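You operate a simulated robot arm through the tools that you are given. There is no shell and no other tool. Be economical: measure what you need, move in short steps, check, and stop when the job is done.

You run a simulated robot arm. Do the job below in one go: nothing can be reset, and whatever is moved stays where it is left.

TASK
Put one portion of sprinkles in the small yellow cup and set it on the narrow tray.
Fine: one full press is one portion; the slide ends out. Set down upright: what you pick out.

The check looks at the end state, three seconds after you hand in, the way a careful person would. Anything else that was tipped, shoved, dropped, spilled or broken makes it a failure.

THE ROBOT
A 7-joint arm with a two-finger gripper, hanging from a carriage that runs on a rail from [86.4, 0] to [-201.6, 0] (x, y) and turns from -340 to 348 degrees about z. Base frame: it is fixed where the carriage stands at the start and does not move with it; the origin is on the floor, on the carriage's upright axis, x ahead of it, y to its left, z up; the surface under the hand at the start is at about z = 85. Units: cm, degrees, N and s.
With the tool pointing down near the work surface it reaches from about 10 to 54 cm from the robot's upright axis, wherever it stands. Its first joint turns from -166.0 to 166.0 degrees. Places, roughly: brown button [50, -20, 110]; narrow green tray [40, 10, 90]; ring of the purple slide [50, 0, 90]; yellow button [50, -20, 110]. Payload 1.37 kg.
Tool frame: the origin (TCP) lies between the finger pads and is the grasp point; the fingertips stand 1.6 cm ahead of it; z points along the fingers, y is the line along which they close. Largest opening 9.2 cm; the body of the gripper starts 7.4 cm behind the TCP.
Orientation is that of the tool frame in the base frame, as a unit quaternion [x, y, z, w]. With the fingers straight down and closing along the base's y, the tool's x points along the base's -x, its y along +y and its z along -z.

THE INTERFACE
- The arm moves only by the tool servo_tool. Its argument "rows" is a list of rows, each a list of 7 numbers: the shift along the base's x, y, z in cm, then the turn, a rotation vector about the base's x, y, z in rad, then the closure, from 0 (fully open) to 1 (shut). In form: [[x, y, z, ax, ay, az, claw], ...]. A call has 1 to 12 rows; each row shifts and turns the commanded pose from where the row before left it. Rows are played at 5 a second. More than 5 cm and 8.6 degrees between two rows, or a gripper value outside its range, and nothing of the call is played. A pose out of reach is approached as far as the arm can. The call stops where the force on the tool passes 40 N (or 10 N more than at its start, if that is more) or the arm is blocked; 0.2 s more then pass. The fingers move at their own pace and stop on an object; they squeeze with about 26 N. The grip force told is the motor's: it shows also when the fingers shut on nothing. Time passes only in rows, and 0.2 s behind the last, so rows that do not move let the fingers close. The reply holds the time, the measured pose of the TCP, the force on the tool along the base axes, the opening and the grip force, in the units named above and with some noise, with the torque about the TCP (base axes, N m) and any sound that the robot's microphone picked up.
- Cameras (640 x 400 px; columns grow to the right, rows downward): "scene" is now at [24.87, 1.8, 159.67]; the picture's right is [0.08, -1.00, 0.00], its down [-0.93, -0.07, -0.36] and it looks along [0.36, 0.03, -0.93] (base axes); focal length 290 px, centre (320, 200). "wrist" rides on the gripper at [7.1, 1.9, -11.1] in the tool frame; the picture's right is [-0.26, 0.96, 0.00], its down [-0.78, -0.21, -0.59] and it looks along [-0.57, -0.15, 0.81] (tool axes); focal length 280 px, centre (320, 200). There is no depth. A picture from a camera that has moved, and an enlarged one, comes with that camera's place and axes in the base frame and with its lens. The place of the scene camera against the robot may be out by one fixed shift of up to 1.8 cm in any direction.
- capture(camera): a new picture of that camera. The clock stands still meanwhile.
- raise_lower(by): slides the trunk up (or, below 0, down) by that many cm; the arm and the scene camera ride with it, the base frame stays. It gives what a move gives, with no picture.
- roll_base(legs): drives the robot by 1 to 6 legs, each [ahead, left, turn to the left] in cm, cm and degrees, along the robot's own axes; the way and the turn of a leg run together, so that a leg with both is an arc; at most 150 cm and 180 degrees a leg. The arm and the cameras ride along, it lands a little off, and it stops where it bumps. It keeps to its track: a leg is cut to what the track allows. It gives what a move gives.
- head_to(pan, tilt): turns the head with the scene camera to pan (to the left, within 155 degrees either way) and tilt (down, from -29 to 69), counted from straight ahead of the robot. It gives what a move gives.
- close_up(camera, box): a new picture of the part [left, top, right, bottom] of that camera's present view, enlarged. The clock stands still meanwhile.
- hand_in(): hands the job in; it is judged then, once.

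Work in short steps. Places have to be worked out from the pictures, the camera data and where the tool is seen: move nearer, look again, correct. Check each grasp and each placing, and mend what went wrong. You have 120 turns and 78 pictures in all, those below and enlarged ones among them. Open the gripper and draw the arm clear of the work before you hand the job in, unless the task says otherwise; then end with one line.

The tools are called after ">>>" as a command line: name --pt "numbers of a row" for each row, then --argument value for the rest, lists and objects as JSON in quotes. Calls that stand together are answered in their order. servo_tool: Moves the arm, as the interface text tells. Its arguments: {"type":"object","properties":{"rows":{"type":"array","items":{"type":"array","items":{"type":"number"}}}},"required":["rows"]} The other tools are called the same way: raise_lower (by) slides the trunk up or down; roll_base (legs) drives the base; head_to (pan, tilt) turns the head that bears the scene camera; capture (camera) takes a picture; close_up (camera, box) takes an enlarged picture of a part of a camera's view; hand_in () hands the job in.

At the start:

```text
clock: 0.0
position: [37.08, 6.49, 100.02]
tcp_rot: [-0.001, 1.0, 0.0, 0.0]
wrist_force: [0.2, -0.2, 0.0]
ft_torque: [-0.02, 0.0, -0.01]
gripper_width: 9.2
gripper_force: 0.1
trunk travel left (down, up): [-42.5, 23.5]
robot x, y, heading: [0.15, 0.05, 0.0]
head pan, tilt: [4.5, 68.8]
```

scene: 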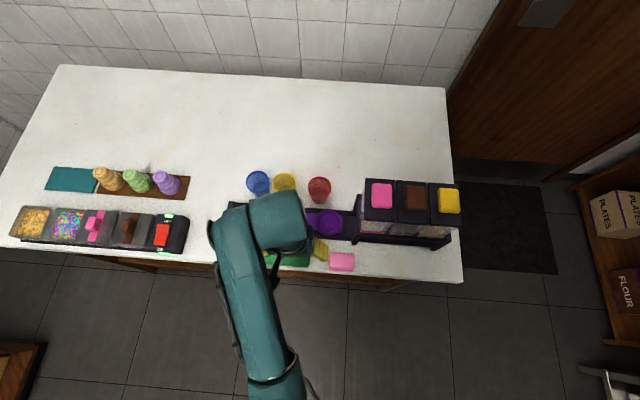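
wrist: 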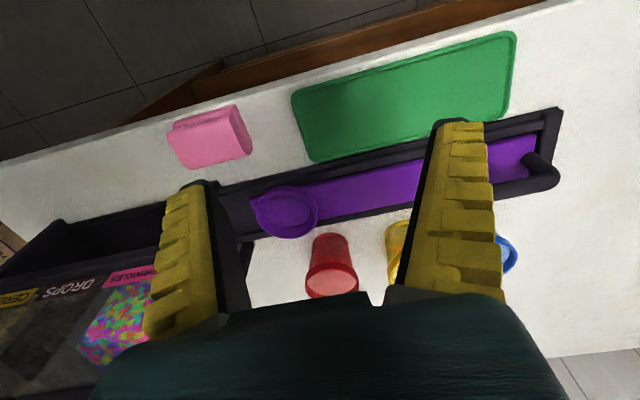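

The slide with its purple ring runs along y, beside a three-hopper dispenser. I'll look closer at the dispenser, the slide and the cups.

>>> close_up --camera "scene" --box '[220, 150, 480, 290]'

>>> close_up --camera "wrist" --box '[0, 160, 320, 360]'

>>> close_up --camera "scene" --box '[0, 150, 220, 280]'

```text
2.46 times, centred on (350, 220) of scene
camera zoom: at [24.87, 1.8, 159.67], right [0.08, -1.0, 0.0], down [-0.93, -0.07, -0.36], along [0.36, 0.03, -0.93], focal length 714 px, centre (246, 151)
```

zoom: 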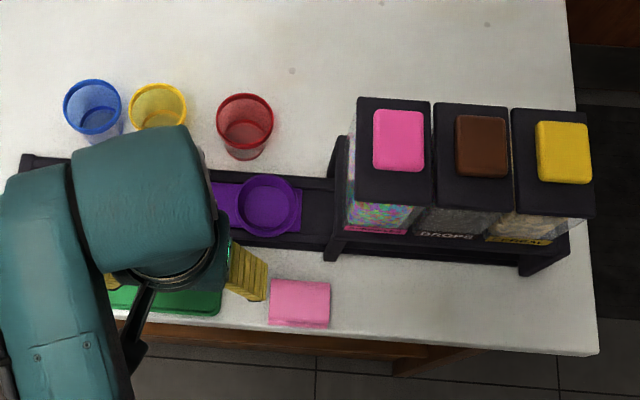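

```text
2.00 times, centred on (160, 260) of wrist
camera zoom: at [29.96, 8.47, 111.05], right [0.26, 0.96, 0.0], down [0.78, -0.21, 0.59], along [0.57, -0.15, -0.81], focal length 561 px, centre (640, 80)
```

zoom: 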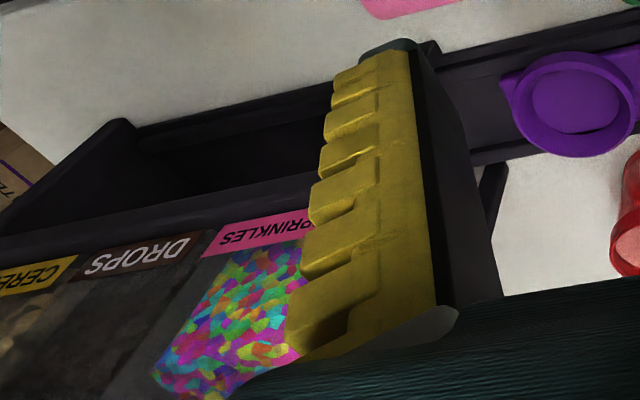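

```text
2.91 times, centred on (110, 215) of scene
camera zoom: at [24.87, 1.8, 159.67], right [0.08, -1.0, 0.0], down [-0.93, -0.07, -0.36], along [0.36, 0.03, -0.93], focal length 844 px, centre (931, 156)
```

zoom: 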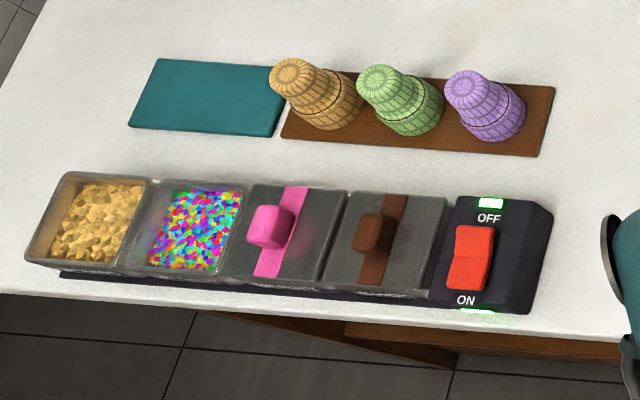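

The near hopper is the sprinkles one, with the pink button. I'll raise the trunk for a clear overview and more viewpoints.

>>> raise_lower --by 20

>>> capture --camera "wrist"

```text
clock: 2.2
position: [37.15, 6.73, 119.98]
tcp_rot: [0.0, 1.0, 0.0, 0.001]
wrist_force: [-0.6, -0.1, 0.2]
ft_torque: [0.0, 0.02, 0.0]
gripper_width: 9.18
gripper_force: 0.1
trunk travel left (down, up): [-62.5, 3.5]
robot x, y, heading: [0.06, -0.08, 0.0]
head pan, tilt: [4.5, 68.8]
```

```text
72 pictures are left
camera wrist: at [29.96, 8.47, 131.04], right [0.26, 0.96, 0.0], down [0.78, -0.21, 0.59], along [0.57, -0.15, -0.81], focal length 280 px, centre (320, 200)
```

wrist: 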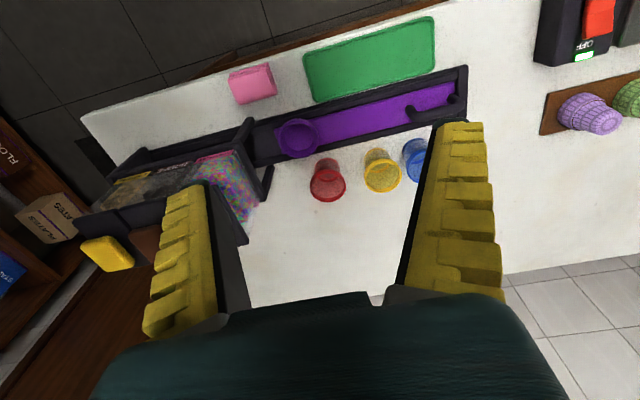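

Zooming in on the slide and the cups.

>>> close_up --camera "wrist" --box '[220, 40, 480, 210]'

>>> close_up --camera "wrist" --box '[380, 50, 480, 200]'

```text
2.35 times, centred on (350, 125) of wrist
camera zoom: at [29.96, 8.47, 131.04], right [0.26, 0.96, 0.0], down [0.78, -0.21, 0.59], along [0.57, -0.15, -0.81], focal length 660 px, centre (249, 376)
```

zoom: 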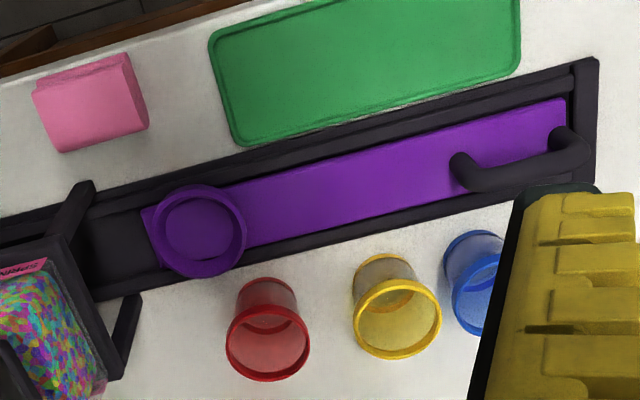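

```text
2.67 times, centred on (430, 125) of wrist
camera zoom: at [29.96, 8.47, 131.04], right [0.26, 0.96, 0.0], down [0.78, -0.21, 0.59], along [0.57, -0.15, -0.81], focal length 748 px, centre (27, 400)
```

zoom: 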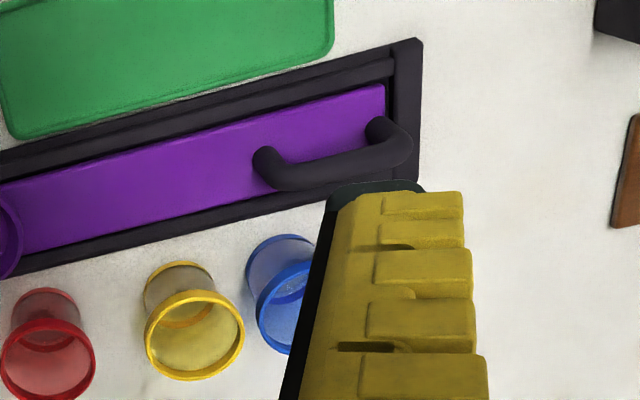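

Estimates so far:
- Yellow cup: about (55.2, 12.2), rim at z≈92, rim diameter 5.9.
- Ring: about (47.2, 0.4).
- Arch handle: about (48, 21).
- Tray: about (40, 13).

The cup is beyond reach from here, so I'll roll ahead 12 cm. Then I'll turn the gripper so it closes along x, with its camera on the +y side.

>>> roll_base --legs '[[12, 0, 0]]'

>>> servo_tool --pt "0 0.4 0 0 0 -0.1428 0" --pt "0 0.4 0 0 0 -0.1428 0" --pt "0 0.4 0 0 0 -0.1428 0" --pt "0 0.4 0 0 0 -0.1428 0" --pt "0 0.4 0 0 0 -0.1428 0" --pt "0 0.4 0 0 0 -0.1428 0" --pt "0 0.4 0 0 0 -0.1428 0" --pt "0 0.4 0 0 0 -0.1428 0" --pt "0 0.4 0 0 0 -0.1428 0" --pt "0 0.4 0 0 0 -0.1428 0" --pt "0 0.4 0 0 0 -0.1428 0"

>>> capture --camera "wrist"

>>> capture --camera "scene"

```text
clock: 3.4
position: [48.95, 6.65, 119.93]
tcp_rot: [0.001, 1.0, 0.0, 0.001]
wrist_force: [0.3, 0.1, -0.6]
ft_torque: [-0.02, -0.02, 0.0]
gripper_width: 9.17
gripper_force: 0.0
trunk travel left (down, up): [-62.5, 3.5]
robot x, y, heading: [12.04, -0.28, -0.0]
head pan, tilt: [4.5, 68.8]
```

```text
clock: 5.8
position: [48.96, 10.99, 119.98]
tcp_rot: [0.709, 0.705, 0.001, 0.0]
wrist_force: [-0.2, -0.3, -0.3]
ft_torque: [-0.03, -0.01, 0.0]
gripper_width: 9.16
gripper_force: 0.1
trunk travel left (down, up): [-62.5, 3.5]
robot x, y, heading: [12.38, -0.14, -0.2]
head pan, tilt: [4.5, 68.8]
```

```text
69 pictures are left
camera wrist: at [50.88, 17.9, 130.96], right [0.96, -0.27, 0.0], down [-0.22, -0.78, 0.59], along [-0.16, -0.57, -0.81], focal length 280 px, centre (320, 200)
```

wrist: 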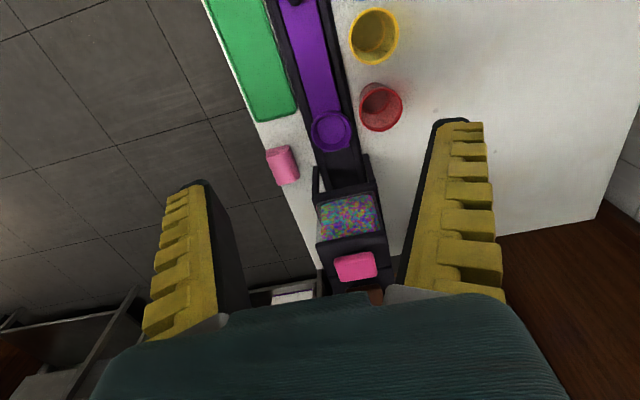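

```text
68 pictures are left
camera scene: at [36.75, 1.75, 179.67], right [0.08, -1.0, 0.0], down [-0.93, -0.07, -0.36], along [0.36, 0.03, -0.93], focal length 290 px, centre (320, 200)
```

scene: 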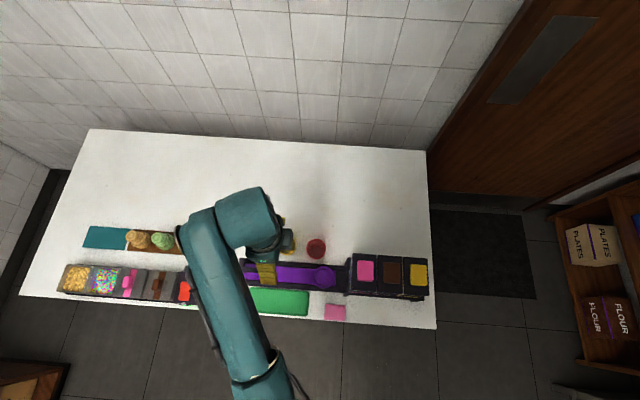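

The new view puts the yellow cup at about (55.7, 12.3). I'll move above it and descend to z≈105 for a closer look.

>>> servo_tool --pt "1.7 0.3 -2.5 0 0 0 0" --pt "1.7 0.3 -2.5 0 0 0 0" --pt "1.7 0.3 -2.5 0 0 0 0" --pt "1.6 0.4 -2.5 0 0 0 0" --pt "0 0 -2.5 0 0 0 0" --pt "0 0 -2.5 0 0 0 0"

>>> capture --camera "wrist"

```text
clock: 7.2
position: [55.58, 12.2, 104.96]
tcp_rot: [0.708, 0.706, 0.0, 0.0]
wrist_force: [0.5, -1.1, -0.2]
ft_torque: [0.02, 0.01, -0.01]
gripper_width: 9.16
gripper_force: 0.1
trunk travel left (down, up): [-62.5, 3.5]
robot x, y, heading: [11.85, 0.18, -0.1]
head pan, tilt: [4.5, 68.8]
```

```text
67 pictures are left
camera wrist: at [57.51, 19.21, 116.05], right [0.96, -0.26, 0.0], down [-0.21, -0.78, 0.59], along [-0.16, -0.57, -0.81], focal length 280 px, centre (320, 200)
```

wrist: 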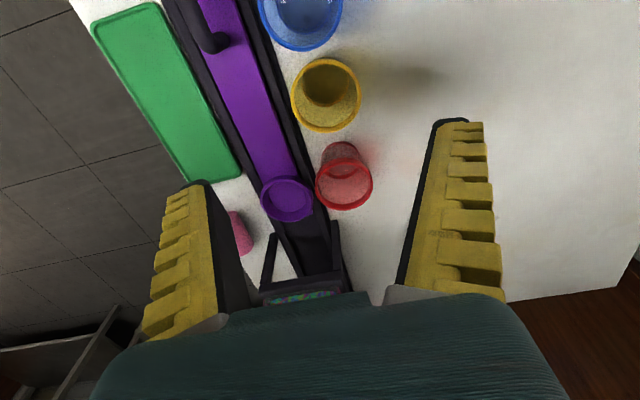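

Triangulating the views puts the rim at z≈90 and the centre near (56.1, 12.1). I'll shift +0.5 in x and descend part way to check again.

>>> servo_tool --pt "0.5 -0.1 -2.5 0 0 0 0" --pt "0 0 -2.5 0 0 0 0" --pt "0 0 -2.5 0 0 0 0" --pt "0 0 -2.5 0 0 0 0" --pt "0 0 0 0 0 0 0"

>>> capture --camera "wrist"

```text
clock: 8.4
position: [55.56, 12.21, 95.58]
tcp_rot: [0.708, 0.706, -0.001, 0.0]
wrist_force: [0.4, -0.8, -0.5]
ft_torque: [0.0, 0.0, 0.02]
gripper_width: 9.2
gripper_force: 0.1
out of reach, approached as far as the arm can: row 4
trunk travel left (down, up): [-62.5, 3.5]
robot x, y, heading: [12.23, 0.11, -0.1]
head pan, tilt: [4.5, 68.8]
```

```text
66 pictures are left
camera wrist: at [57.52, 19.06, 106.52], right [0.96, -0.26, 0.0], down [-0.21, -0.78, 0.59], along [-0.16, -0.57, -0.81], focal length 280 px, centre (320, 200)
```

wrist: 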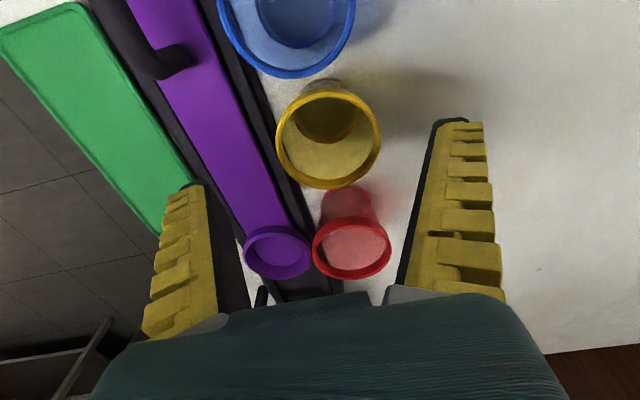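

The cup centre holds at about (56.1, 12.2), but the arm is low on vertical reach with the trunk this high. I'll raise the arm 20 and lower the trunk 20.

>>> servo_tool --pt "0 0 4 0 0 0 0" --pt "0 0 4 0 0 0 0" --pt "0 0 4 0 0 0 0" --pt "0 0 4 0 0 0 0" --pt "0 0 4 0 0 0 0"

>>> raise_lower --by -20

```text
clock: 9.6
position: [55.77, 12.07, 115.49]
tcp_rot: [0.708, 0.707, -0.001, -0.001]
wrist_force: [0.2, -0.1, -0.2]
ft_torque: [0.04, -0.02, 0.05]
gripper_width: 9.19
gripper_force: 0.1
trunk travel left (down, up): [-62.5, 3.5]
robot x, y, heading: [12.07, 0.39, 0.1]
head pan, tilt: [4.5, 68.8]
```

```text
clock: 11.8
position: [55.78, 12.16, 95.42]
tcp_rot: [0.707, 0.707, 0.001, -0.001]
wrist_force: [0.4, 0.3, -0.1]
ft_torque: [-0.01, 0.0, 0.01]
gripper_width: 9.18
gripper_force: 0.1
trunk travel left (down, up): [-42.5, 23.5]
robot x, y, heading: [11.75, 0.25, -0.2]
head pan, tilt: [4.5, 68.8]
```

I'll descend to z≈88.6 around the cup and close gently.

>>> servo_tool --pt "0.4 0.05 -1.8 0 0 0 0" --pt "0 0 -2 0 0 0 0" --pt "0 0 -2 0 0 0 0" --pt "0 0 -1 0 0 0 0" --pt "0 0 0 0 0 0 0"

>>> capture --camera "wrist"

```text
clock: 13.0
position: [55.93, 12.03, 88.7]
tcp_rot: [0.708, 0.707, 0.001, 0.0]
wrist_force: [0.6, -1.0, 0.2]
ft_torque: [-0.03, -0.02, 0.02]
gripper_width: 9.2
gripper_force: 0.0
trunk travel left (down, up): [-42.5, 23.5]
robot x, y, heading: [11.84, 0.19, -0.4]
head pan, tilt: [4.5, 68.8]
```

```text
65 pictures are left
camera wrist: at [57.95, 19.05, 99.73], right [0.96, -0.26, 0.0], down [-0.21, -0.78, 0.59], along [-0.16, -0.57, -0.81], focal length 280 px, centre (320, 200)
```

wrist: 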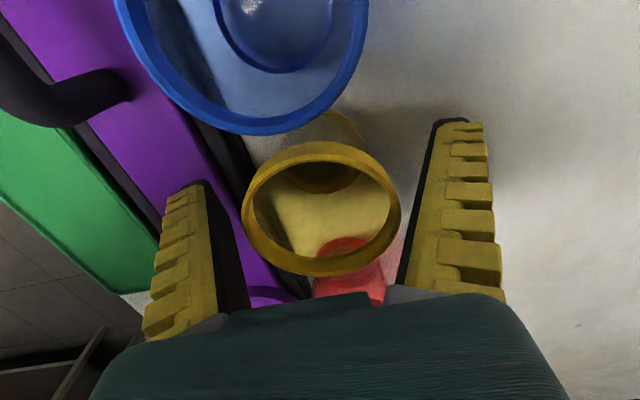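

The rim is centred between the fingers and about 1.5 cm above the TCP. Closing now.

>>> servo_tool --pt "0 0 0 0 0 0 0.2" --pt "0 0 0 0 0 0 0.4" --pt "0 0 0 0 0 0 0.6" --pt "0 0 0 0 0 0 0.8" --pt "0 0 0 0 0 0 0.8"

>>> capture --camera "wrist"

```text
clock: 14.2
position: [56.02, 12.13, 88.74]
tcp_rot: [0.707, 0.707, 0.0, 0.0]
wrist_force: [-0.2, -0.1, 0.2]
ft_torque: [0.06, 0.01, 0.01]
gripper_width: 4.59
gripper_force: 25.8
trunk travel left (down, up): [-42.5, 23.5]
robot x, y, heading: [11.92, 0.28, 0.0]
head pan, tilt: [4.5, 68.8]
```

```text
64 pictures are left
camera wrist: at [57.95, 19.05, 99.74], right [0.96, -0.26, 0.0], down [-0.21, -0.78, 0.59], along [-0.16, -0.57, -0.81], focal length 280 px, centre (320, 200)
```

wrist: 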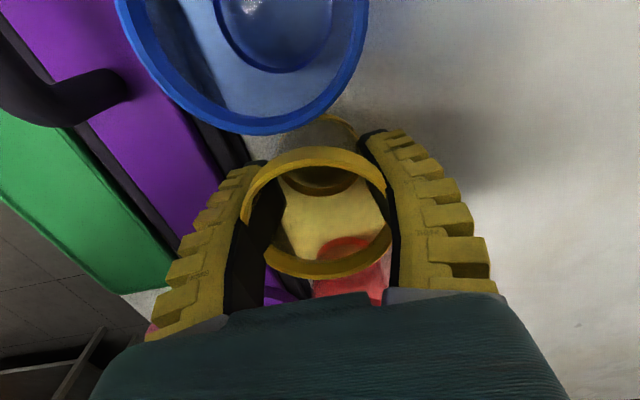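

The cup is gripped (4.6 cm, 26 N). I'll lift straight up and shift to x≈50, clear of the neighbouring cups, then look.

>>> servo_tool --pt "0 0 1 0 0 0 0.8" --pt "0 0 2 0 0 0 0.8" --pt "0 0 2 0 0 0 0.8" --pt "0 0 3 0 0 0 0.8" --pt "-2 0 0 0 0 0 0.8" --pt "-2 0 0 0 0 0 0.8" --pt "-2 0 0 0 0 0 0.8" --pt "-2.3 -1 0 0 0 0 0.8" --pt "0 -2 0 0 0 0 0.8" --pt "0 0 0 0 0 0 0.8"

>>> capture --camera "wrist"

>>> capture --camera "scene"

```text
clock: 16.4
position: [47.73, 9.25, 96.77]
tcp_rot: [0.708, 0.706, 0.0, 0.0]
wrist_force: [0.3, -0.3, 0.4]
ft_torque: [0.02, 0.01, -0.02]
gripper_width: 4.55
gripper_force: 26.1
trunk travel left (down, up): [-42.5, 23.5]
robot x, y, heading: [11.63, 0.1, -0.0]
head pan, tilt: [4.5, 68.8]
```

```text
63 pictures are left
camera wrist: at [49.62, 16.15, 107.73], right [0.96, -0.26, 0.0], down [-0.21, -0.78, 0.59], along [-0.16, -0.57, -0.81], focal length 280 px, centre (320, 200)
```

wrist: 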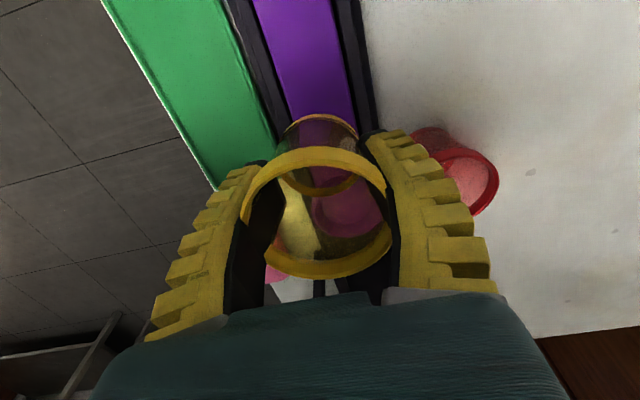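

```text
62 pictures are left
camera scene: at [36.75, 1.75, 159.67], right [0.08, -1.0, 0.0], down [-0.93, -0.07, -0.36], along [0.36, 0.03, -0.93], focal length 290 px, centre (320, 200)
```

scene: 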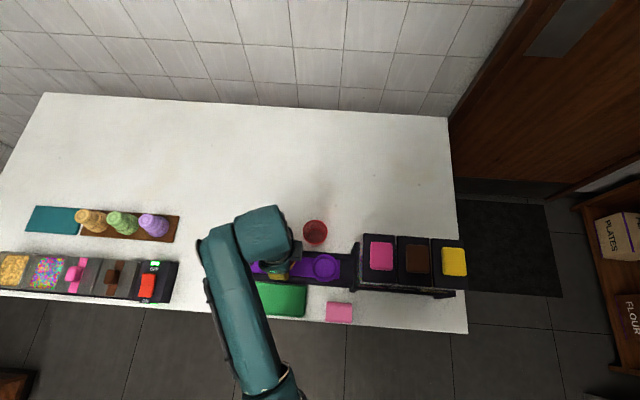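

The ring shows through the clear cup, so I'll zoom in on both views for its precise place.

>>> close_up --camera "wrist" --box '[220, 90, 420, 310]'

>>> close_up --camera "scene" --box '[240, 210, 400, 310]'

```text
1.82 times, centred on (320, 200) of wrist
camera zoom: at [49.62, 16.15, 107.73], right [0.96, -0.26, 0.0], down [-0.21, -0.78, 0.59], along [-0.16, -0.57, -0.81], focal length 510 px, centre (320, 200)
```

zoom: 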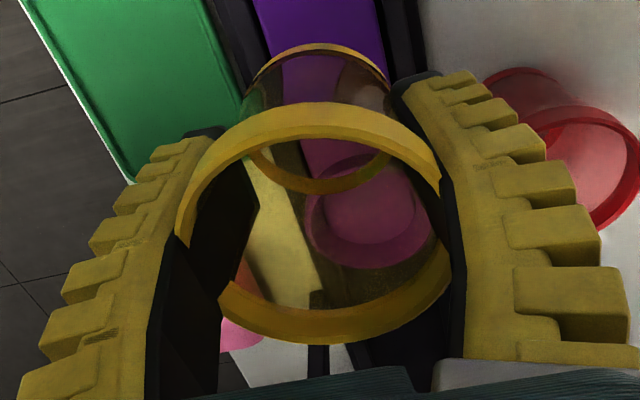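

```text
4.00 times, centred on (320, 260) of scene
camera zoom: at [36.75, 1.75, 159.67], right [0.08, -1.0, 0.0], down [-0.93, -0.07, -0.36], along [0.36, 0.03, -0.93], focal length 1161 px, centre (320, -40)
```

zoom: 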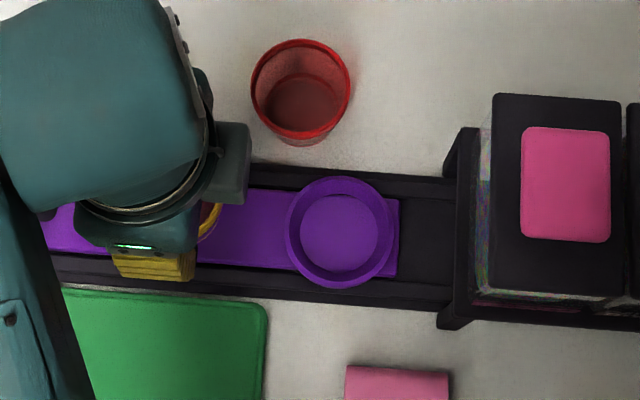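

I put the ring at about (47.8, 0.3) with its top near z≈87. I'll move over it, lower until the cup base is about 1.5 cm above, and look.

>>> servo_tool --pt "0 -2 0 0 0 0 0.8" --pt "0 -2 0 0 0 0 0.8" --pt "0 -2 0 0 0 0 0.8" --pt "0 -2 0 0 0 0 0.8" --pt "0 -0.9 0 0 0 0 0.8" --pt "0 0 -2 0 0 0 0.8" --pt "0 0 -2 0 0 0 0.8" --pt "0 0 0 0 0 0 0.8"

>>> close_up --camera "wrist" --box '[220, 90, 420, 310]'

>>> close_up --camera "scene" --box '[240, 210, 400, 310]'

```text
clock: 18.2
position: [47.9, 0.31, 92.41]
tcp_rot: [0.708, 0.706, -0.001, 0.0]
wrist_force: [0.8, 0.2, -0.1]
ft_torque: [0.02, 0.01, 0.04]
gripper_width: 4.54
gripper_force: 25.4
trunk travel left (down, up): [-42.5, 23.5]
robot x, y, heading: [11.58, -0.34, -0.1]
head pan, tilt: [4.5, 68.8]
```

```text
1.82 times, centred on (320, 200) of wrist
camera zoom: at [49.8, 7.32, 103.64], right [0.96, -0.26, 0.0], down [-0.21, -0.78, 0.59], along [-0.16, -0.57, -0.81], focal length 510 px, centre (320, 200)
```

zoom: 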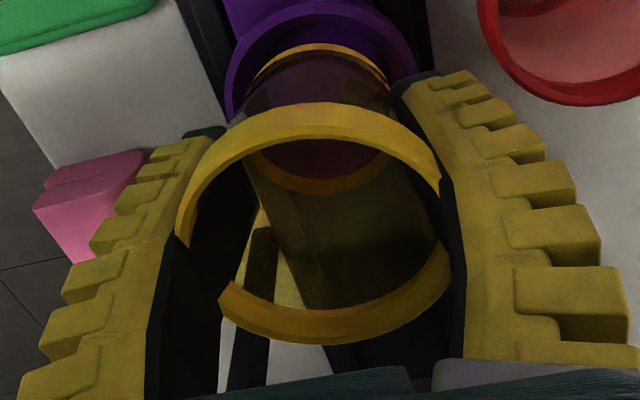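

```text
4.00 times, centred on (320, 260) of scene
camera zoom: at [36.74, 1.75, 159.67], right [0.08, -1.0, 0.0], down [-0.93, -0.07, -0.36], along [0.36, 0.03, -0.93], focal length 1161 px, centre (320, -40)
```

zoom: 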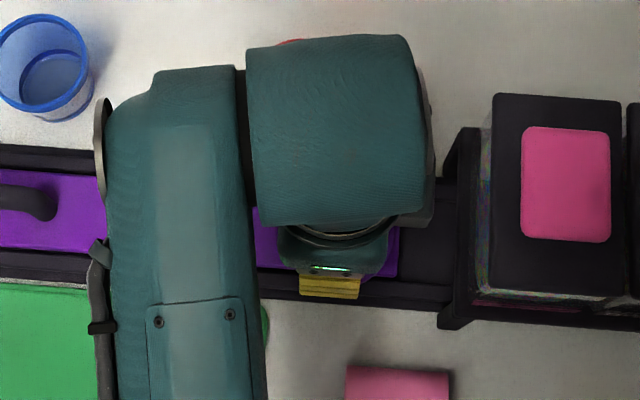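

The ring centre estimate (47.8, 0.33) matches the TCP, so the cup is centred. I'll lower it slowly while watching the force.

>>> servo_tool --pt "-0.05 0 -0.5 0 0 0 0.8" --pt "0 0 -0.5 0 0 0 0.8" --pt "0 0 -0.4 0 0 0 0.8" --pt "0 0 0 0 0 0 0.8"

>>> close_up --camera "wrist" --box '[220, 90, 420, 310]'

```text
clock: 19.2
position: [47.85, 0.35, 91.2]
tcp_rot: [0.708, 0.706, 0.0, 0.0]
wrist_force: [-0.5, 0.3, -0.7]
ft_torque: [0.03, 0.01, -0.02]
gripper_width: 4.55
gripper_force: 26.0
trunk travel left (down, up): [-42.5, 23.5]
robot x, y, heading: [11.84, -0.12, 0.1]
head pan, tilt: [4.5, 68.8]
```

```text
1.82 times, centred on (320, 200) of wrist
camera zoom: at [49.68, 7.29, 102.29], right [0.96, -0.26, 0.0], down [-0.21, -0.78, 0.59], along [-0.16, -0.57, -0.81], focal length 510 px, centre (320, 200)
```

zoom: 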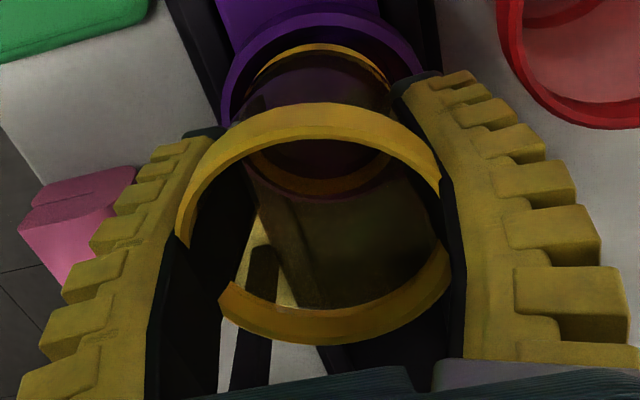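

The cup base and ring are converging concentrically. I'll lower further in small steps.

>>> servo_tool --pt "0.05 0 -0.4 0 0 0 0.8" --pt "0 0 -0.4 0 0 0 0.8" --pt "0 0 0 0 0 0 0.8"

>>> close_up --camera "wrist" --box '[220, 90, 420, 310]'

```text
clock: 20.0
position: [47.79, 0.32, 90.44]
tcp_rot: [0.708, 0.706, 0.0, 0.001]
wrist_force: [-0.1, 0.4, 0.9]
ft_torque: [-0.01, 0.04, 0.02]
gripper_width: 4.55
gripper_force: 26.1
trunk travel left (down, up): [-42.5, 23.5]
robot x, y, heading: [11.97, 0.28, -0.0]
head pan, tilt: [4.5, 68.8]
```

```text
1.82 times, centred on (320, 200) of wrist
camera zoom: at [49.74, 7.27, 101.46], right [0.96, -0.26, 0.0], down [-0.21, -0.78, 0.59], along [-0.16, -0.57, -0.81], focal length 510 px, centre (320, 200)
```

zoom: 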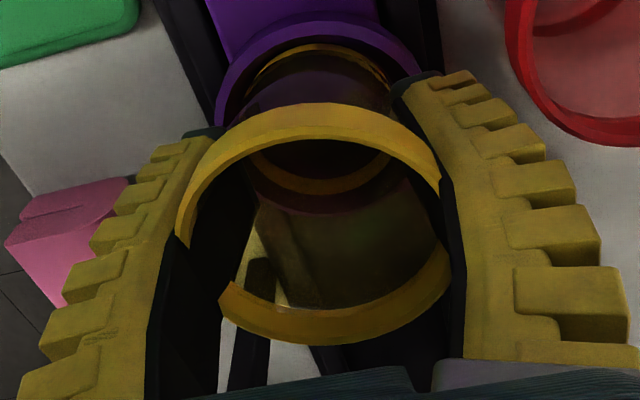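

The cup is concentric with the ring and no contact has shown yet. I'll continue down gently to the ring floor.

>>> servo_tool --pt "0 0 -0.3 0 0 0 0.8" --pt "0 0 -0.3 0 0 0 0.8" --pt "0 0 0 0 0 0 0.8"

>>> close_up --camera "wrist" --box '[220, 90, 420, 310]'

```text
clock: 20.8
position: [47.95, 0.24, 89.85]
tcp_rot: [0.708, 0.706, 0.0, 0.001]
wrist_force: [-3.8, -3.2, 15.7]
ft_torque: [-0.07, 0.07, 0.11]
gripper_width: 4.55
gripper_force: 25.6
trunk travel left (down, up): [-42.5, 23.5]
robot x, y, heading: [11.57, 0.4, -0.1]
head pan, tilt: [4.5, 68.8]
```

```text
1.82 times, centred on (320, 200) of wrist
camera zoom: at [49.84, 7.17, 100.97], right [0.96, -0.26, 0.0], down [-0.21, -0.78, 0.59], along [-0.15, -0.57, -0.81], focal length 510 px, centre (320, 200)
```

zoom: 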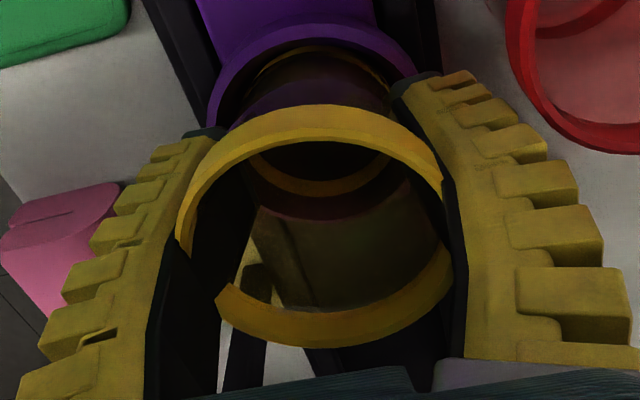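

Contact shows 15.7 N up with a small sideways push toward −x and −y. I'll shift slightly that way and see whether it settles or is already on the floor.

>>> servo_tool --pt "-0.1 -0.1 0.1 0 0 0 0.8" --pt "-0.05 -0.05 0 0 0 0 0.8" --pt "0 0 -0.2 0 0 0 0.8" --pt "0 0 0 0 0 0 0.8"

>>> close_up --camera "scene" --box '[240, 210, 400, 310]'

```text
clock: 21.8
position: [47.86, 0.14, 89.88]
tcp_rot: [0.707, 0.707, 0.001, 0.002]
wrist_force: [0.9, -2.2, 14.6]
ft_torque: [-0.05, -0.02, 0.02]
gripper_width: 4.55
gripper_force: 26.1
trunk travel left (down, up): [-42.5, 23.5]
robot x, y, heading: [11.73, 0.16, -0.3]
head pan, tilt: [4.5, 68.8]
```

```text
4.00 times, centred on (320, 260) of scene
camera zoom: at [36.8, 1.74, 159.7], right [0.08, -1.0, 0.0], down [-0.93, -0.07, -0.36], along [0.36, 0.03, -0.93], focal length 1161 px, centre (320, -40)
```

zoom: 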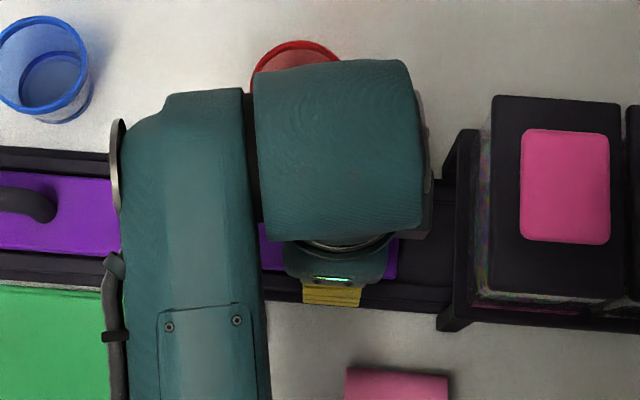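

The contact height puts the cup base at z≈86.1, below the ring top, so it is on the ring floor. I'll open only to about 6.6 cm because the red cup is close by, then look before lifting.

>>> servo_tool --pt "0 0 0.1 0 0 0 0.8" --pt "0 0 0 0 0 0 0.45" --pt "0 0 0 0 0 0 0.28" --pt "0 0 0 0 0 0 0.28"

>>> capture --camera "wrist"

```text
clock: 22.8
position: [47.63, 0.07, 89.81]
tcp_rot: [0.707, 0.707, 0.0, 0.0]
wrist_force: [0.5, 0.1, -0.4]
ft_torque: [-0.01, -0.01, -0.02]
gripper_width: 6.82
gripper_force: 1.5
trunk travel left (down, up): [-42.5, 23.5]
robot x, y, heading: [11.81, 0.04, -0.0]
head pan, tilt: [4.5, 68.8]
```

```text
53 pictures are left
camera wrist: at [49.58, 7.1, 100.88], right [0.96, -0.26, 0.0], down [-0.21, -0.78, 0.59], along [-0.16, -0.57, -0.81], focal length 280 px, centre (320, 200)
```

wrist: 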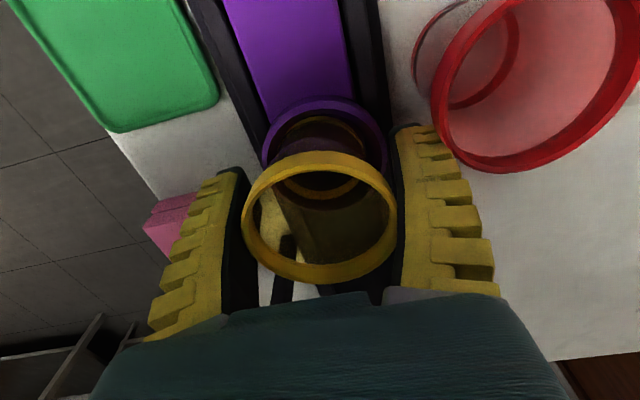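

The cup is free of the fingers and stands in the ring. I'll lift straight up and back off toward +y to inspect it.

>>> servo_tool --pt "0 0 1 0 0 0 0.28" --pt "0 0 2 0 0 0 0.28" --pt "0 0 3 0 0 0 0.28" --pt "0 0 4 0 0 0 0.28" --pt "0 4 0 0 0 0 0.28" --pt "0 4 0 0 0 0 0.28" --pt "0 4 0 0 0 0 0.28" --pt "0 4 0 0 0 0 0.28" --pt "0 4 0 0 0 0 0.28" --pt "0 0 0 0 0 0 0.28"

>>> capture --camera "wrist"

>>> close_up --camera "scene" --box '[240, 210, 400, 310]'

```text
clock: 25.0
position: [47.7, 20.38, 99.63]
tcp_rot: [0.708, 0.706, -0.001, 0.0]
wrist_force: [0.1, -0.8, -0.3]
ft_torque: [-0.02, -0.02, -0.02]
gripper_width: 6.89
gripper_force: 1.8
trunk travel left (down, up): [-42.5, 23.5]
robot x, y, heading: [11.82, 0.06, -0.0]
head pan, tilt: [4.5, 68.8]
```

```text
52 pictures are left
camera wrist: at [49.63, 27.21, 110.84], right [0.96, -0.26, 0.0], down [-0.21, -0.78, 0.59], along [-0.16, -0.57, -0.81], focal length 280 px, centre (320, 200)
```

wrist: 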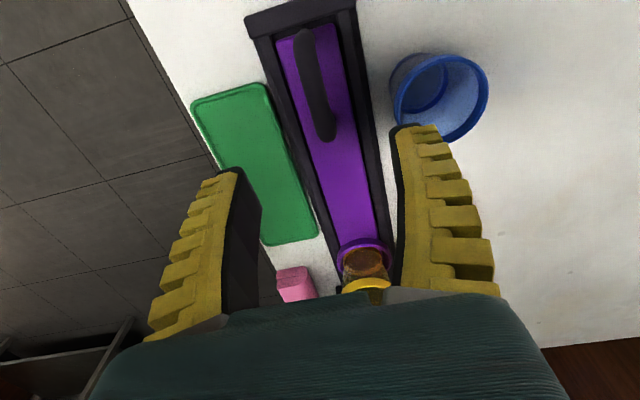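

```text
4.00 times, centred on (320, 260) of scene
camera zoom: at [36.75, 1.77, 159.68], right [0.08, -1.0, 0.0], down [-0.93, -0.07, -0.36], along [0.36, 0.03, -0.93], focal length 1161 px, centre (320, -40)
```

zoom: 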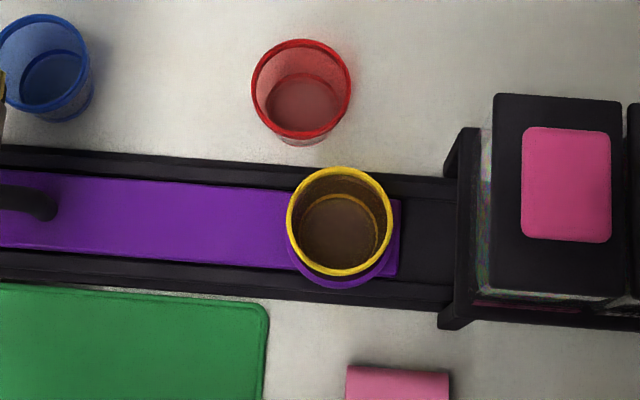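

The cup stands upright in the ring. The arch handle runs along y, centred near (47.7, 21.7), so I'll straddle it with the fingers closing across it and descend partway.

>>> servo_tool --pt "0 1 0 0 0 0 0.5" --pt "0 0.1 -2 0 0 0 0.5" --pt "0 0 -2.5 0 0 0 0.5" --pt "0 0 -2.5 0 0 0 0.5" --pt "0 0 0 0 0 0 0.5"

>>> capture --camera "wrist"

```text
clock: 26.2
position: [47.76, 21.2, 92.91]
tcp_rot: [0.707, 0.707, 0.0, 0.001]
wrist_force: [-0.6, 0.3, 0.0]
ft_torque: [-0.01, -0.01, -0.03]
gripper_width: 4.92
gripper_force: 1.9
trunk travel left (down, up): [-42.5, 23.5]
robot x, y, heading: [12.01, 0.1, -0.2]
head pan, tilt: [4.5, 68.8]
```

```text
50 pictures are left
camera wrist: at [49.59, 28.21, 103.96], right [0.96, -0.26, 0.0], down [-0.21, -0.78, 0.59], along [-0.16, -0.57, -0.81], focal length 280 px, centre (320, 200)
```

wrist: 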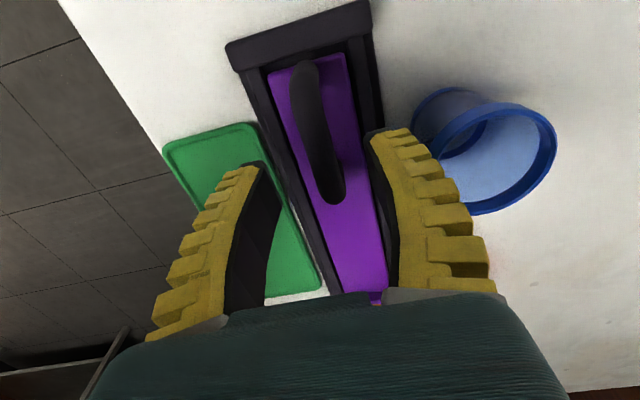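

The bar is centred at about (47.9, 22.3). I'll shift +0.8 in y, lower to z≈89.3 and check before closing.

>>> servo_tool --pt "0.1 0.9 0 0 0 0 0.5" --pt "0 0 -1.5 0 0 0 0.5" --pt "0 0 -1.2 0 0 0 0.5" --pt "0 0 -0.7 0 0 0 0.5" --pt "0 0 0 0 0 0 0.5"

>>> capture --camera "wrist"

```text
clock: 27.4
position: [47.85, 22.12, 89.5]
tcp_rot: [0.708, 0.706, 0.0, 0.0]
wrist_force: [-1.1, -0.4, -1.1]
ft_torque: [-0.02, -0.01, 0.01]
gripper_width: 4.9
gripper_force: 2.5
trunk travel left (down, up): [-42.5, 23.5]
robot x, y, heading: [11.89, 0.06, -0.2]
head pan, tilt: [4.5, 68.8]
```

```text
49 pictures are left
camera wrist: at [49.63, 29.12, 100.55], right [0.96, -0.26, 0.0], down [-0.21, -0.78, 0.59], along [-0.16, -0.57, -0.81], focal length 280 px, centre (320, 200)
```

wrist: 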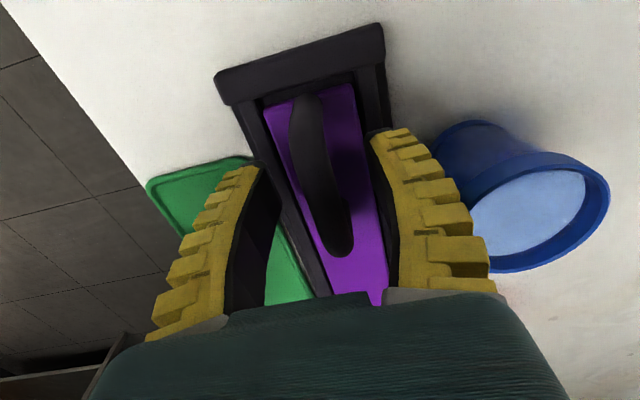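

The bar lies between the fingers, so I'll close on it.

>>> servo_tool --pt "0 0 0 0 0 0 0.7" --pt "0 0 0 0 0 0 1" --pt "0 0 0 0 0 0 1" --pt "0 0 0 0 0 0 1"

>>> capture --camera "wrist"

```text
clock: 28.4
position: [47.82, 22.05, 89.29]
tcp_rot: [0.708, 0.706, -0.001, 0.001]
wrist_force: [15.7, 1.6, -25.7]
ft_torque: [-0.06, 0.18, -0.23]
gripper_width: 0.58
gripper_force: 28.2
trunk travel left (down, up): [-42.5, 23.5]
robot x, y, heading: [12.07, -0.07, -0.4]
head pan, tilt: [4.5, 68.8]
```

```text
48 pictures are left
camera wrist: at [49.77, 29.01, 100.41], right [0.96, -0.27, 0.0], down [-0.21, -0.78, 0.59], along [-0.16, -0.57, -0.81], focal length 280 px, centre (320, 200)
```

wrist: 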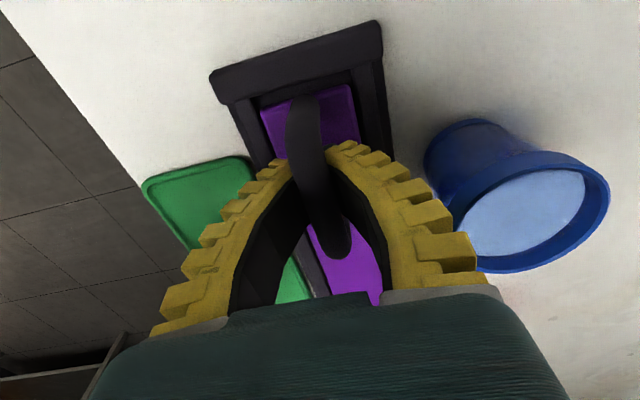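

The grip reads a 26 N downward pull and a 16 N sideways force, so the fingers have wedged under the round bar. I'll open, raise slightly and regrip.

>>> servo_tool --pt "0 0 0 0 0 0 0.7" --pt "0 0 0 0 0 0 0.7" --pt "0.15 0 0.6 0 0 0 0.7" --pt "0 0 0 0 0 0 0.7"

>>> close_up --camera "wrist" --box '[200, 70, 440, 310]'

```text
clock: 29.4
position: [47.99, 21.99, 90.14]
tcp_rot: [0.708, 0.706, 0.0, 0.001]
wrist_force: [0.2, 0.0, -0.3]
ft_torque: [0.01, 0.0, -0.02]
gripper_width: 3.15
gripper_force: 2.0
trunk travel left (down, up): [-42.5, 23.5]
robot x, y, heading: [12.07, -0.21, 0.0]
head pan, tilt: [4.5, 68.8]
```

```text
1.67 times, centred on (320, 190) of wrist
camera zoom: at [49.8, 29.1, 101.12], right [0.96, -0.26, 0.0], down [-0.21, -0.78, 0.59], along [-0.16, -0.57, -0.81], focal length 467 px, centre (320, 217)
```

zoom: 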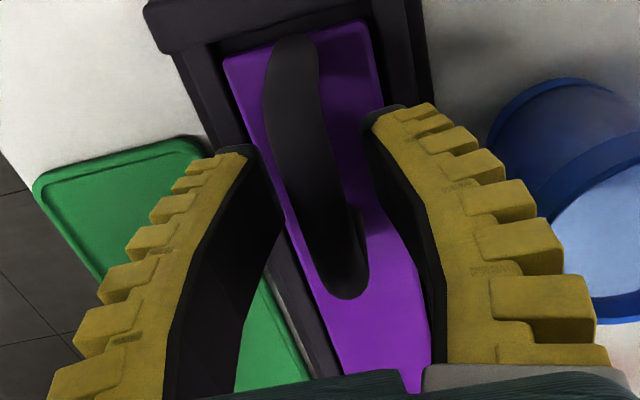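

The bar is slightly on the −x side, about 0.35 cm, which fits the sideways force. I'll correct that and regrip.

>>> servo_tool --pt "-0.38 0 0 0 0 0 0.7" --pt "0 0 -0.3 0 0 0 0.7" --pt "0 0 0 0 0 0 1" --pt "0 0 0 0 0 0 1" --pt "0 0 0 0 0 0 1"

>>> close_up --camera "wrist" --box '[200, 70, 440, 310]'

```text
clock: 30.6
position: [47.83, 22.1, 89.7]
tcp_rot: [0.709, 0.705, 0.001, 0.0]
wrist_force: [19.1, 2.1, -21.4]
ft_torque: [0.34, 0.1, -0.2]
gripper_width: 0.6
gripper_force: 27.7
trunk travel left (down, up): [-42.5, 23.5]
robot x, y, heading: [11.66, -0.16, -0.2]
head pan, tilt: [4.5, 68.8]
```

```text
1.67 times, centred on (320, 190) of wrist
camera zoom: at [49.75, 29.06, 100.81], right [0.96, -0.27, 0.0], down [-0.22, -0.78, 0.59], along [-0.15, -0.57, -0.81], focal length 467 px, centre (320, 217)
```

zoom: 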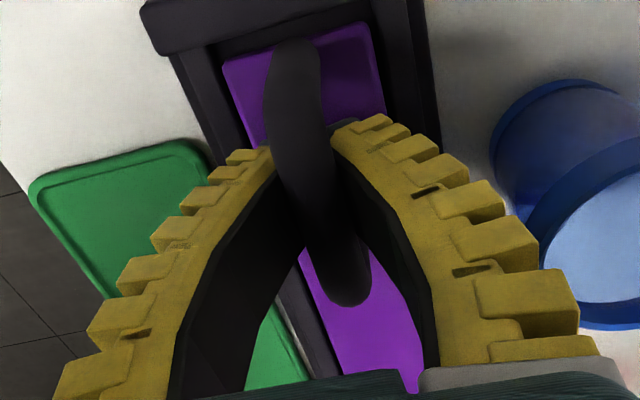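

The fingers hold the bar but offset, with the bar pulling the tool to +x and down. I'll follow those forces while gripped to relieve them.

>>> servo_tool --pt "0.2 0 -0.2 0 0 0 1" --pt "0 0 0 0 0 0 1"

```text
clock: 31.2
position: [47.87, 22.18, 89.68]
tcp_rot: [0.708, 0.707, 0.0, 0.0]
wrist_force: [8.7, -0.6, -13.1]
ft_torque: [0.01, 0.06, -0.07]
gripper_width: 0.65
gripper_force: 28.4
trunk travel left (down, up): [-42.5, 23.5]
robot x, y, heading: [11.74, -0.01, -0.1]
head pan, tilt: [4.5, 68.8]
```

The forces halved, so I'll continue the same way.

>>> servo_tool --pt "0.2 0 -0.25 0 0 0 1" --pt "0 0 0 0 0 0 1"

```text
clock: 31.8
position: [47.89, 22.06, 89.22]
tcp_rot: [0.707, 0.707, -0.002, 0.0]
wrist_force: [1.1, -0.4, -9.3]
ft_torque: [-0.09, 0.0, 0.03]
gripper_width: 0.57
gripper_force: 28.1
trunk travel left (down, up): [-42.5, 23.5]
robot x, y, heading: [11.85, 0.2, -0.0]
head pan, tilt: [4.5, 68.8]
```

The grip is now nearly relaxed. I'll slide the carriage toward −y by 4 cm first and check the response.

>>> servo_tool --pt "0 -0.5 -0.1 0 0 0 1" --pt "0 -0.7 0 0 0 0 1" --pt "0 -0.7 0 0 0 0 1" --pt "0 -0.7 0 0 0 0 1" --pt "0 -0.7 0 0 0 0 1" --pt "0 -0.7 0 0 0 0 1" --pt "0 0 0 0 0 0 1"

>>> close_up --camera "scene" --box '[240, 210, 400, 310]'

```text
clock: 33.4
position: [47.85, 18.1, 89.2]
tcp_rot: [0.708, 0.706, -0.001, -0.001]
wrist_force: [-5.7, -0.4, -3.4]
ft_torque: [0.01, -0.03, 0.06]
gripper_width: 0.6
gripper_force: 28.1
trunk travel left (down, up): [-42.5, 23.5]
robot x, y, heading: [11.92, -0.06, -0.0]
head pan, tilt: [4.5, 68.8]
```

```text
4.00 times, centred on (320, 260) of scene
camera zoom: at [36.69, 1.75, 159.65], right [0.08, -1.0, 0.0], down [-0.93, -0.07, -0.36], along [0.36, 0.03, -0.93], focal length 1161 px, centre (320, -40)
```

zoom: 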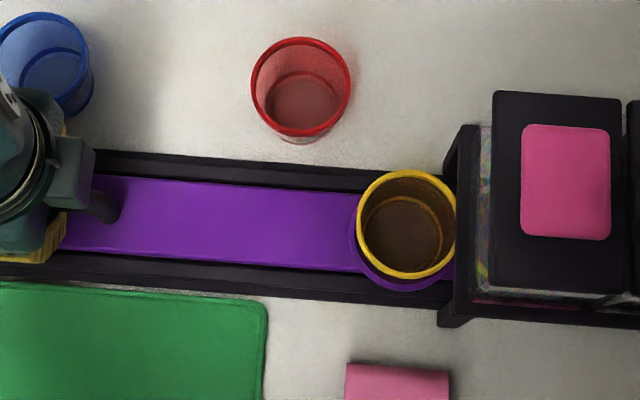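

The slide follows 1:1. I'll continue another 4 cm with the cup going under the frame and watch the forces and sounds.

>>> servo_tool --pt "0.05 -0.6 0 0 0 0 1" --pt "0 -0.7 0 0 0 0 1" --pt "0 -0.7 0 0 0 0 1" --pt "0 -0.7 0 0 0 0 1" --pt "0 -0.7 0 0 0 0 1" --pt "0 -0.6 0 0 0 0 1" --pt "0 0 0 0 0 0 1"

>>> close_up --camera "scene" --box '[300, 210, 460, 310]'

>>> capture --camera "wrist"

```text
clock: 35.0
position: [47.99, 14.13, 89.06]
tcp_rot: [0.708, 0.706, 0.0, -0.002]
wrist_force: [-9.3, -0.7, -1.0]
ft_torque: [0.0, -0.07, 0.02]
gripper_width: 0.62
gripper_force: 28.4
trunk travel left (down, up): [-42.5, 23.5]
robot x, y, heading: [12.0, -0.09, -0.2]
head pan, tilt: [4.5, 68.8]
```

```text
4.00 times, centred on (380, 260) of scene
camera zoom: at [36.64, 1.75, 159.63], right [0.08, -1.0, 0.0], down [-0.93, -0.07, -0.36], along [0.36, 0.03, -0.93], focal length 1161 px, centre (80, -40)
```

zoom: 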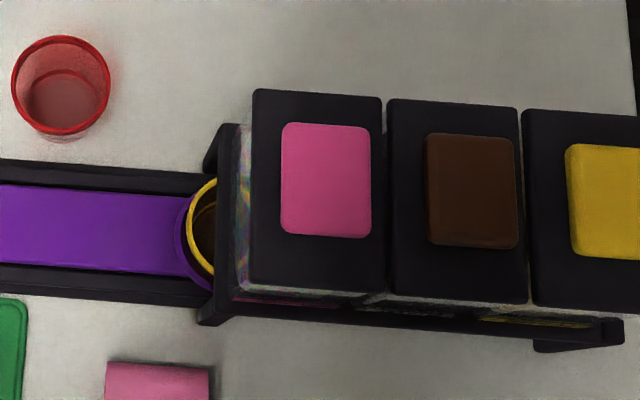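

```text
43 pictures are left
camera wrist: at [49.83, 21.02, 100.08], right [0.96, -0.26, 0.0], down [-0.21, -0.78, 0.59], along [-0.16, -0.57, -0.81], focal length 280 px, centre (320, 200)
```

wrist: 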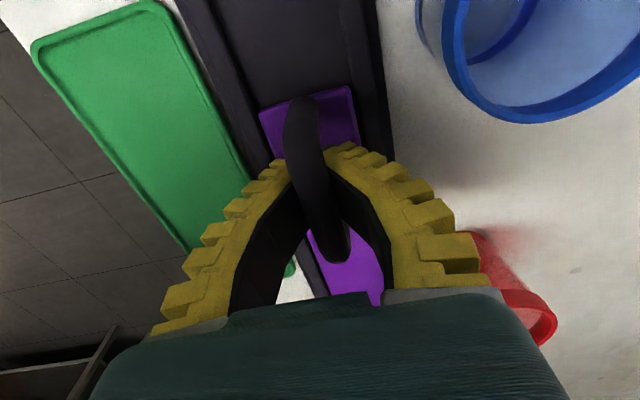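

The cup is entering under the sprinkles hopper. I'll push a further 1.7 cm to my estimate of the hopper axis (y≈−9.4), then release and inspect from the front.

>>> servo_tool --pt "-0.15 -0.6 0 0 0 0 1" --pt "-0.05 -0.6 0 0 0 0 1" --pt "0 -0.5 0 0 0 0 1" --pt "0 0 0 0 0 0 1"

>>> servo_tool --pt "0 0 0 0 0 0 0.75" --pt "0 0 0 0 0 0 0.7" --pt "0 0 2 0 0 0 0.7" --pt "0 0 4 0 0 0 0.7" --pt "0 0 4 0 0 0 0.7" --pt "0 0 4 0 0 0 0.7" --pt "0 0 0 0 0 0 0.7"

>>> capture --camera "wrist"

```text
clock: 36.0
position: [47.88, 12.27, 89.21]
tcp_rot: [0.709, 0.706, 0.001, 0.0]
wrist_force: [6.1, -2.2, -15.7]
ft_torque: [0.1, 0.01, -0.08]
gripper_width: 0.6
gripper_force: 28.1
trunk travel left (down, up): [-42.5, 23.5]
robot x, y, heading: [11.59, 0.15, 0.0]
head pan, tilt: [4.5, 68.8]
```

```text
clock: 37.6
position: [47.87, 12.63, 103.24]
tcp_rot: [0.708, 0.706, 0.0, -0.001]
wrist_force: [-0.5, -0.4, -0.7]
ft_torque: [0.01, -0.01, -0.01]
gripper_width: 3.13
gripper_force: 3.3
trunk travel left (down, up): [-42.5, 23.5]
robot x, y, heading: [11.94, -0.06, 0.0]
head pan, tilt: [4.5, 68.8]
```

```text
42 pictures are left
camera wrist: at [49.73, 19.47, 114.22], right [0.96, -0.26, 0.0], down [-0.21, -0.78, 0.59], along [-0.16, -0.57, -0.81], focal length 280 px, centre (320, 200)
```

wrist: 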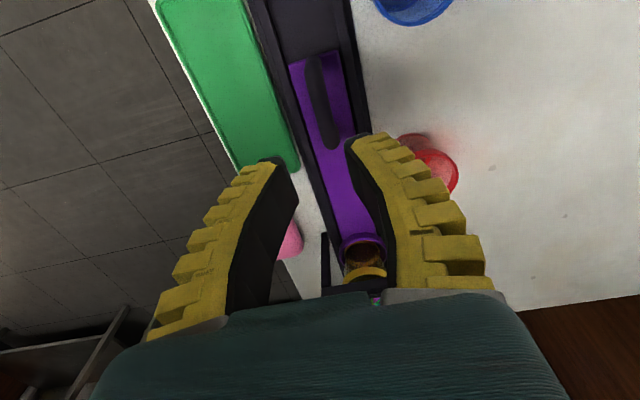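

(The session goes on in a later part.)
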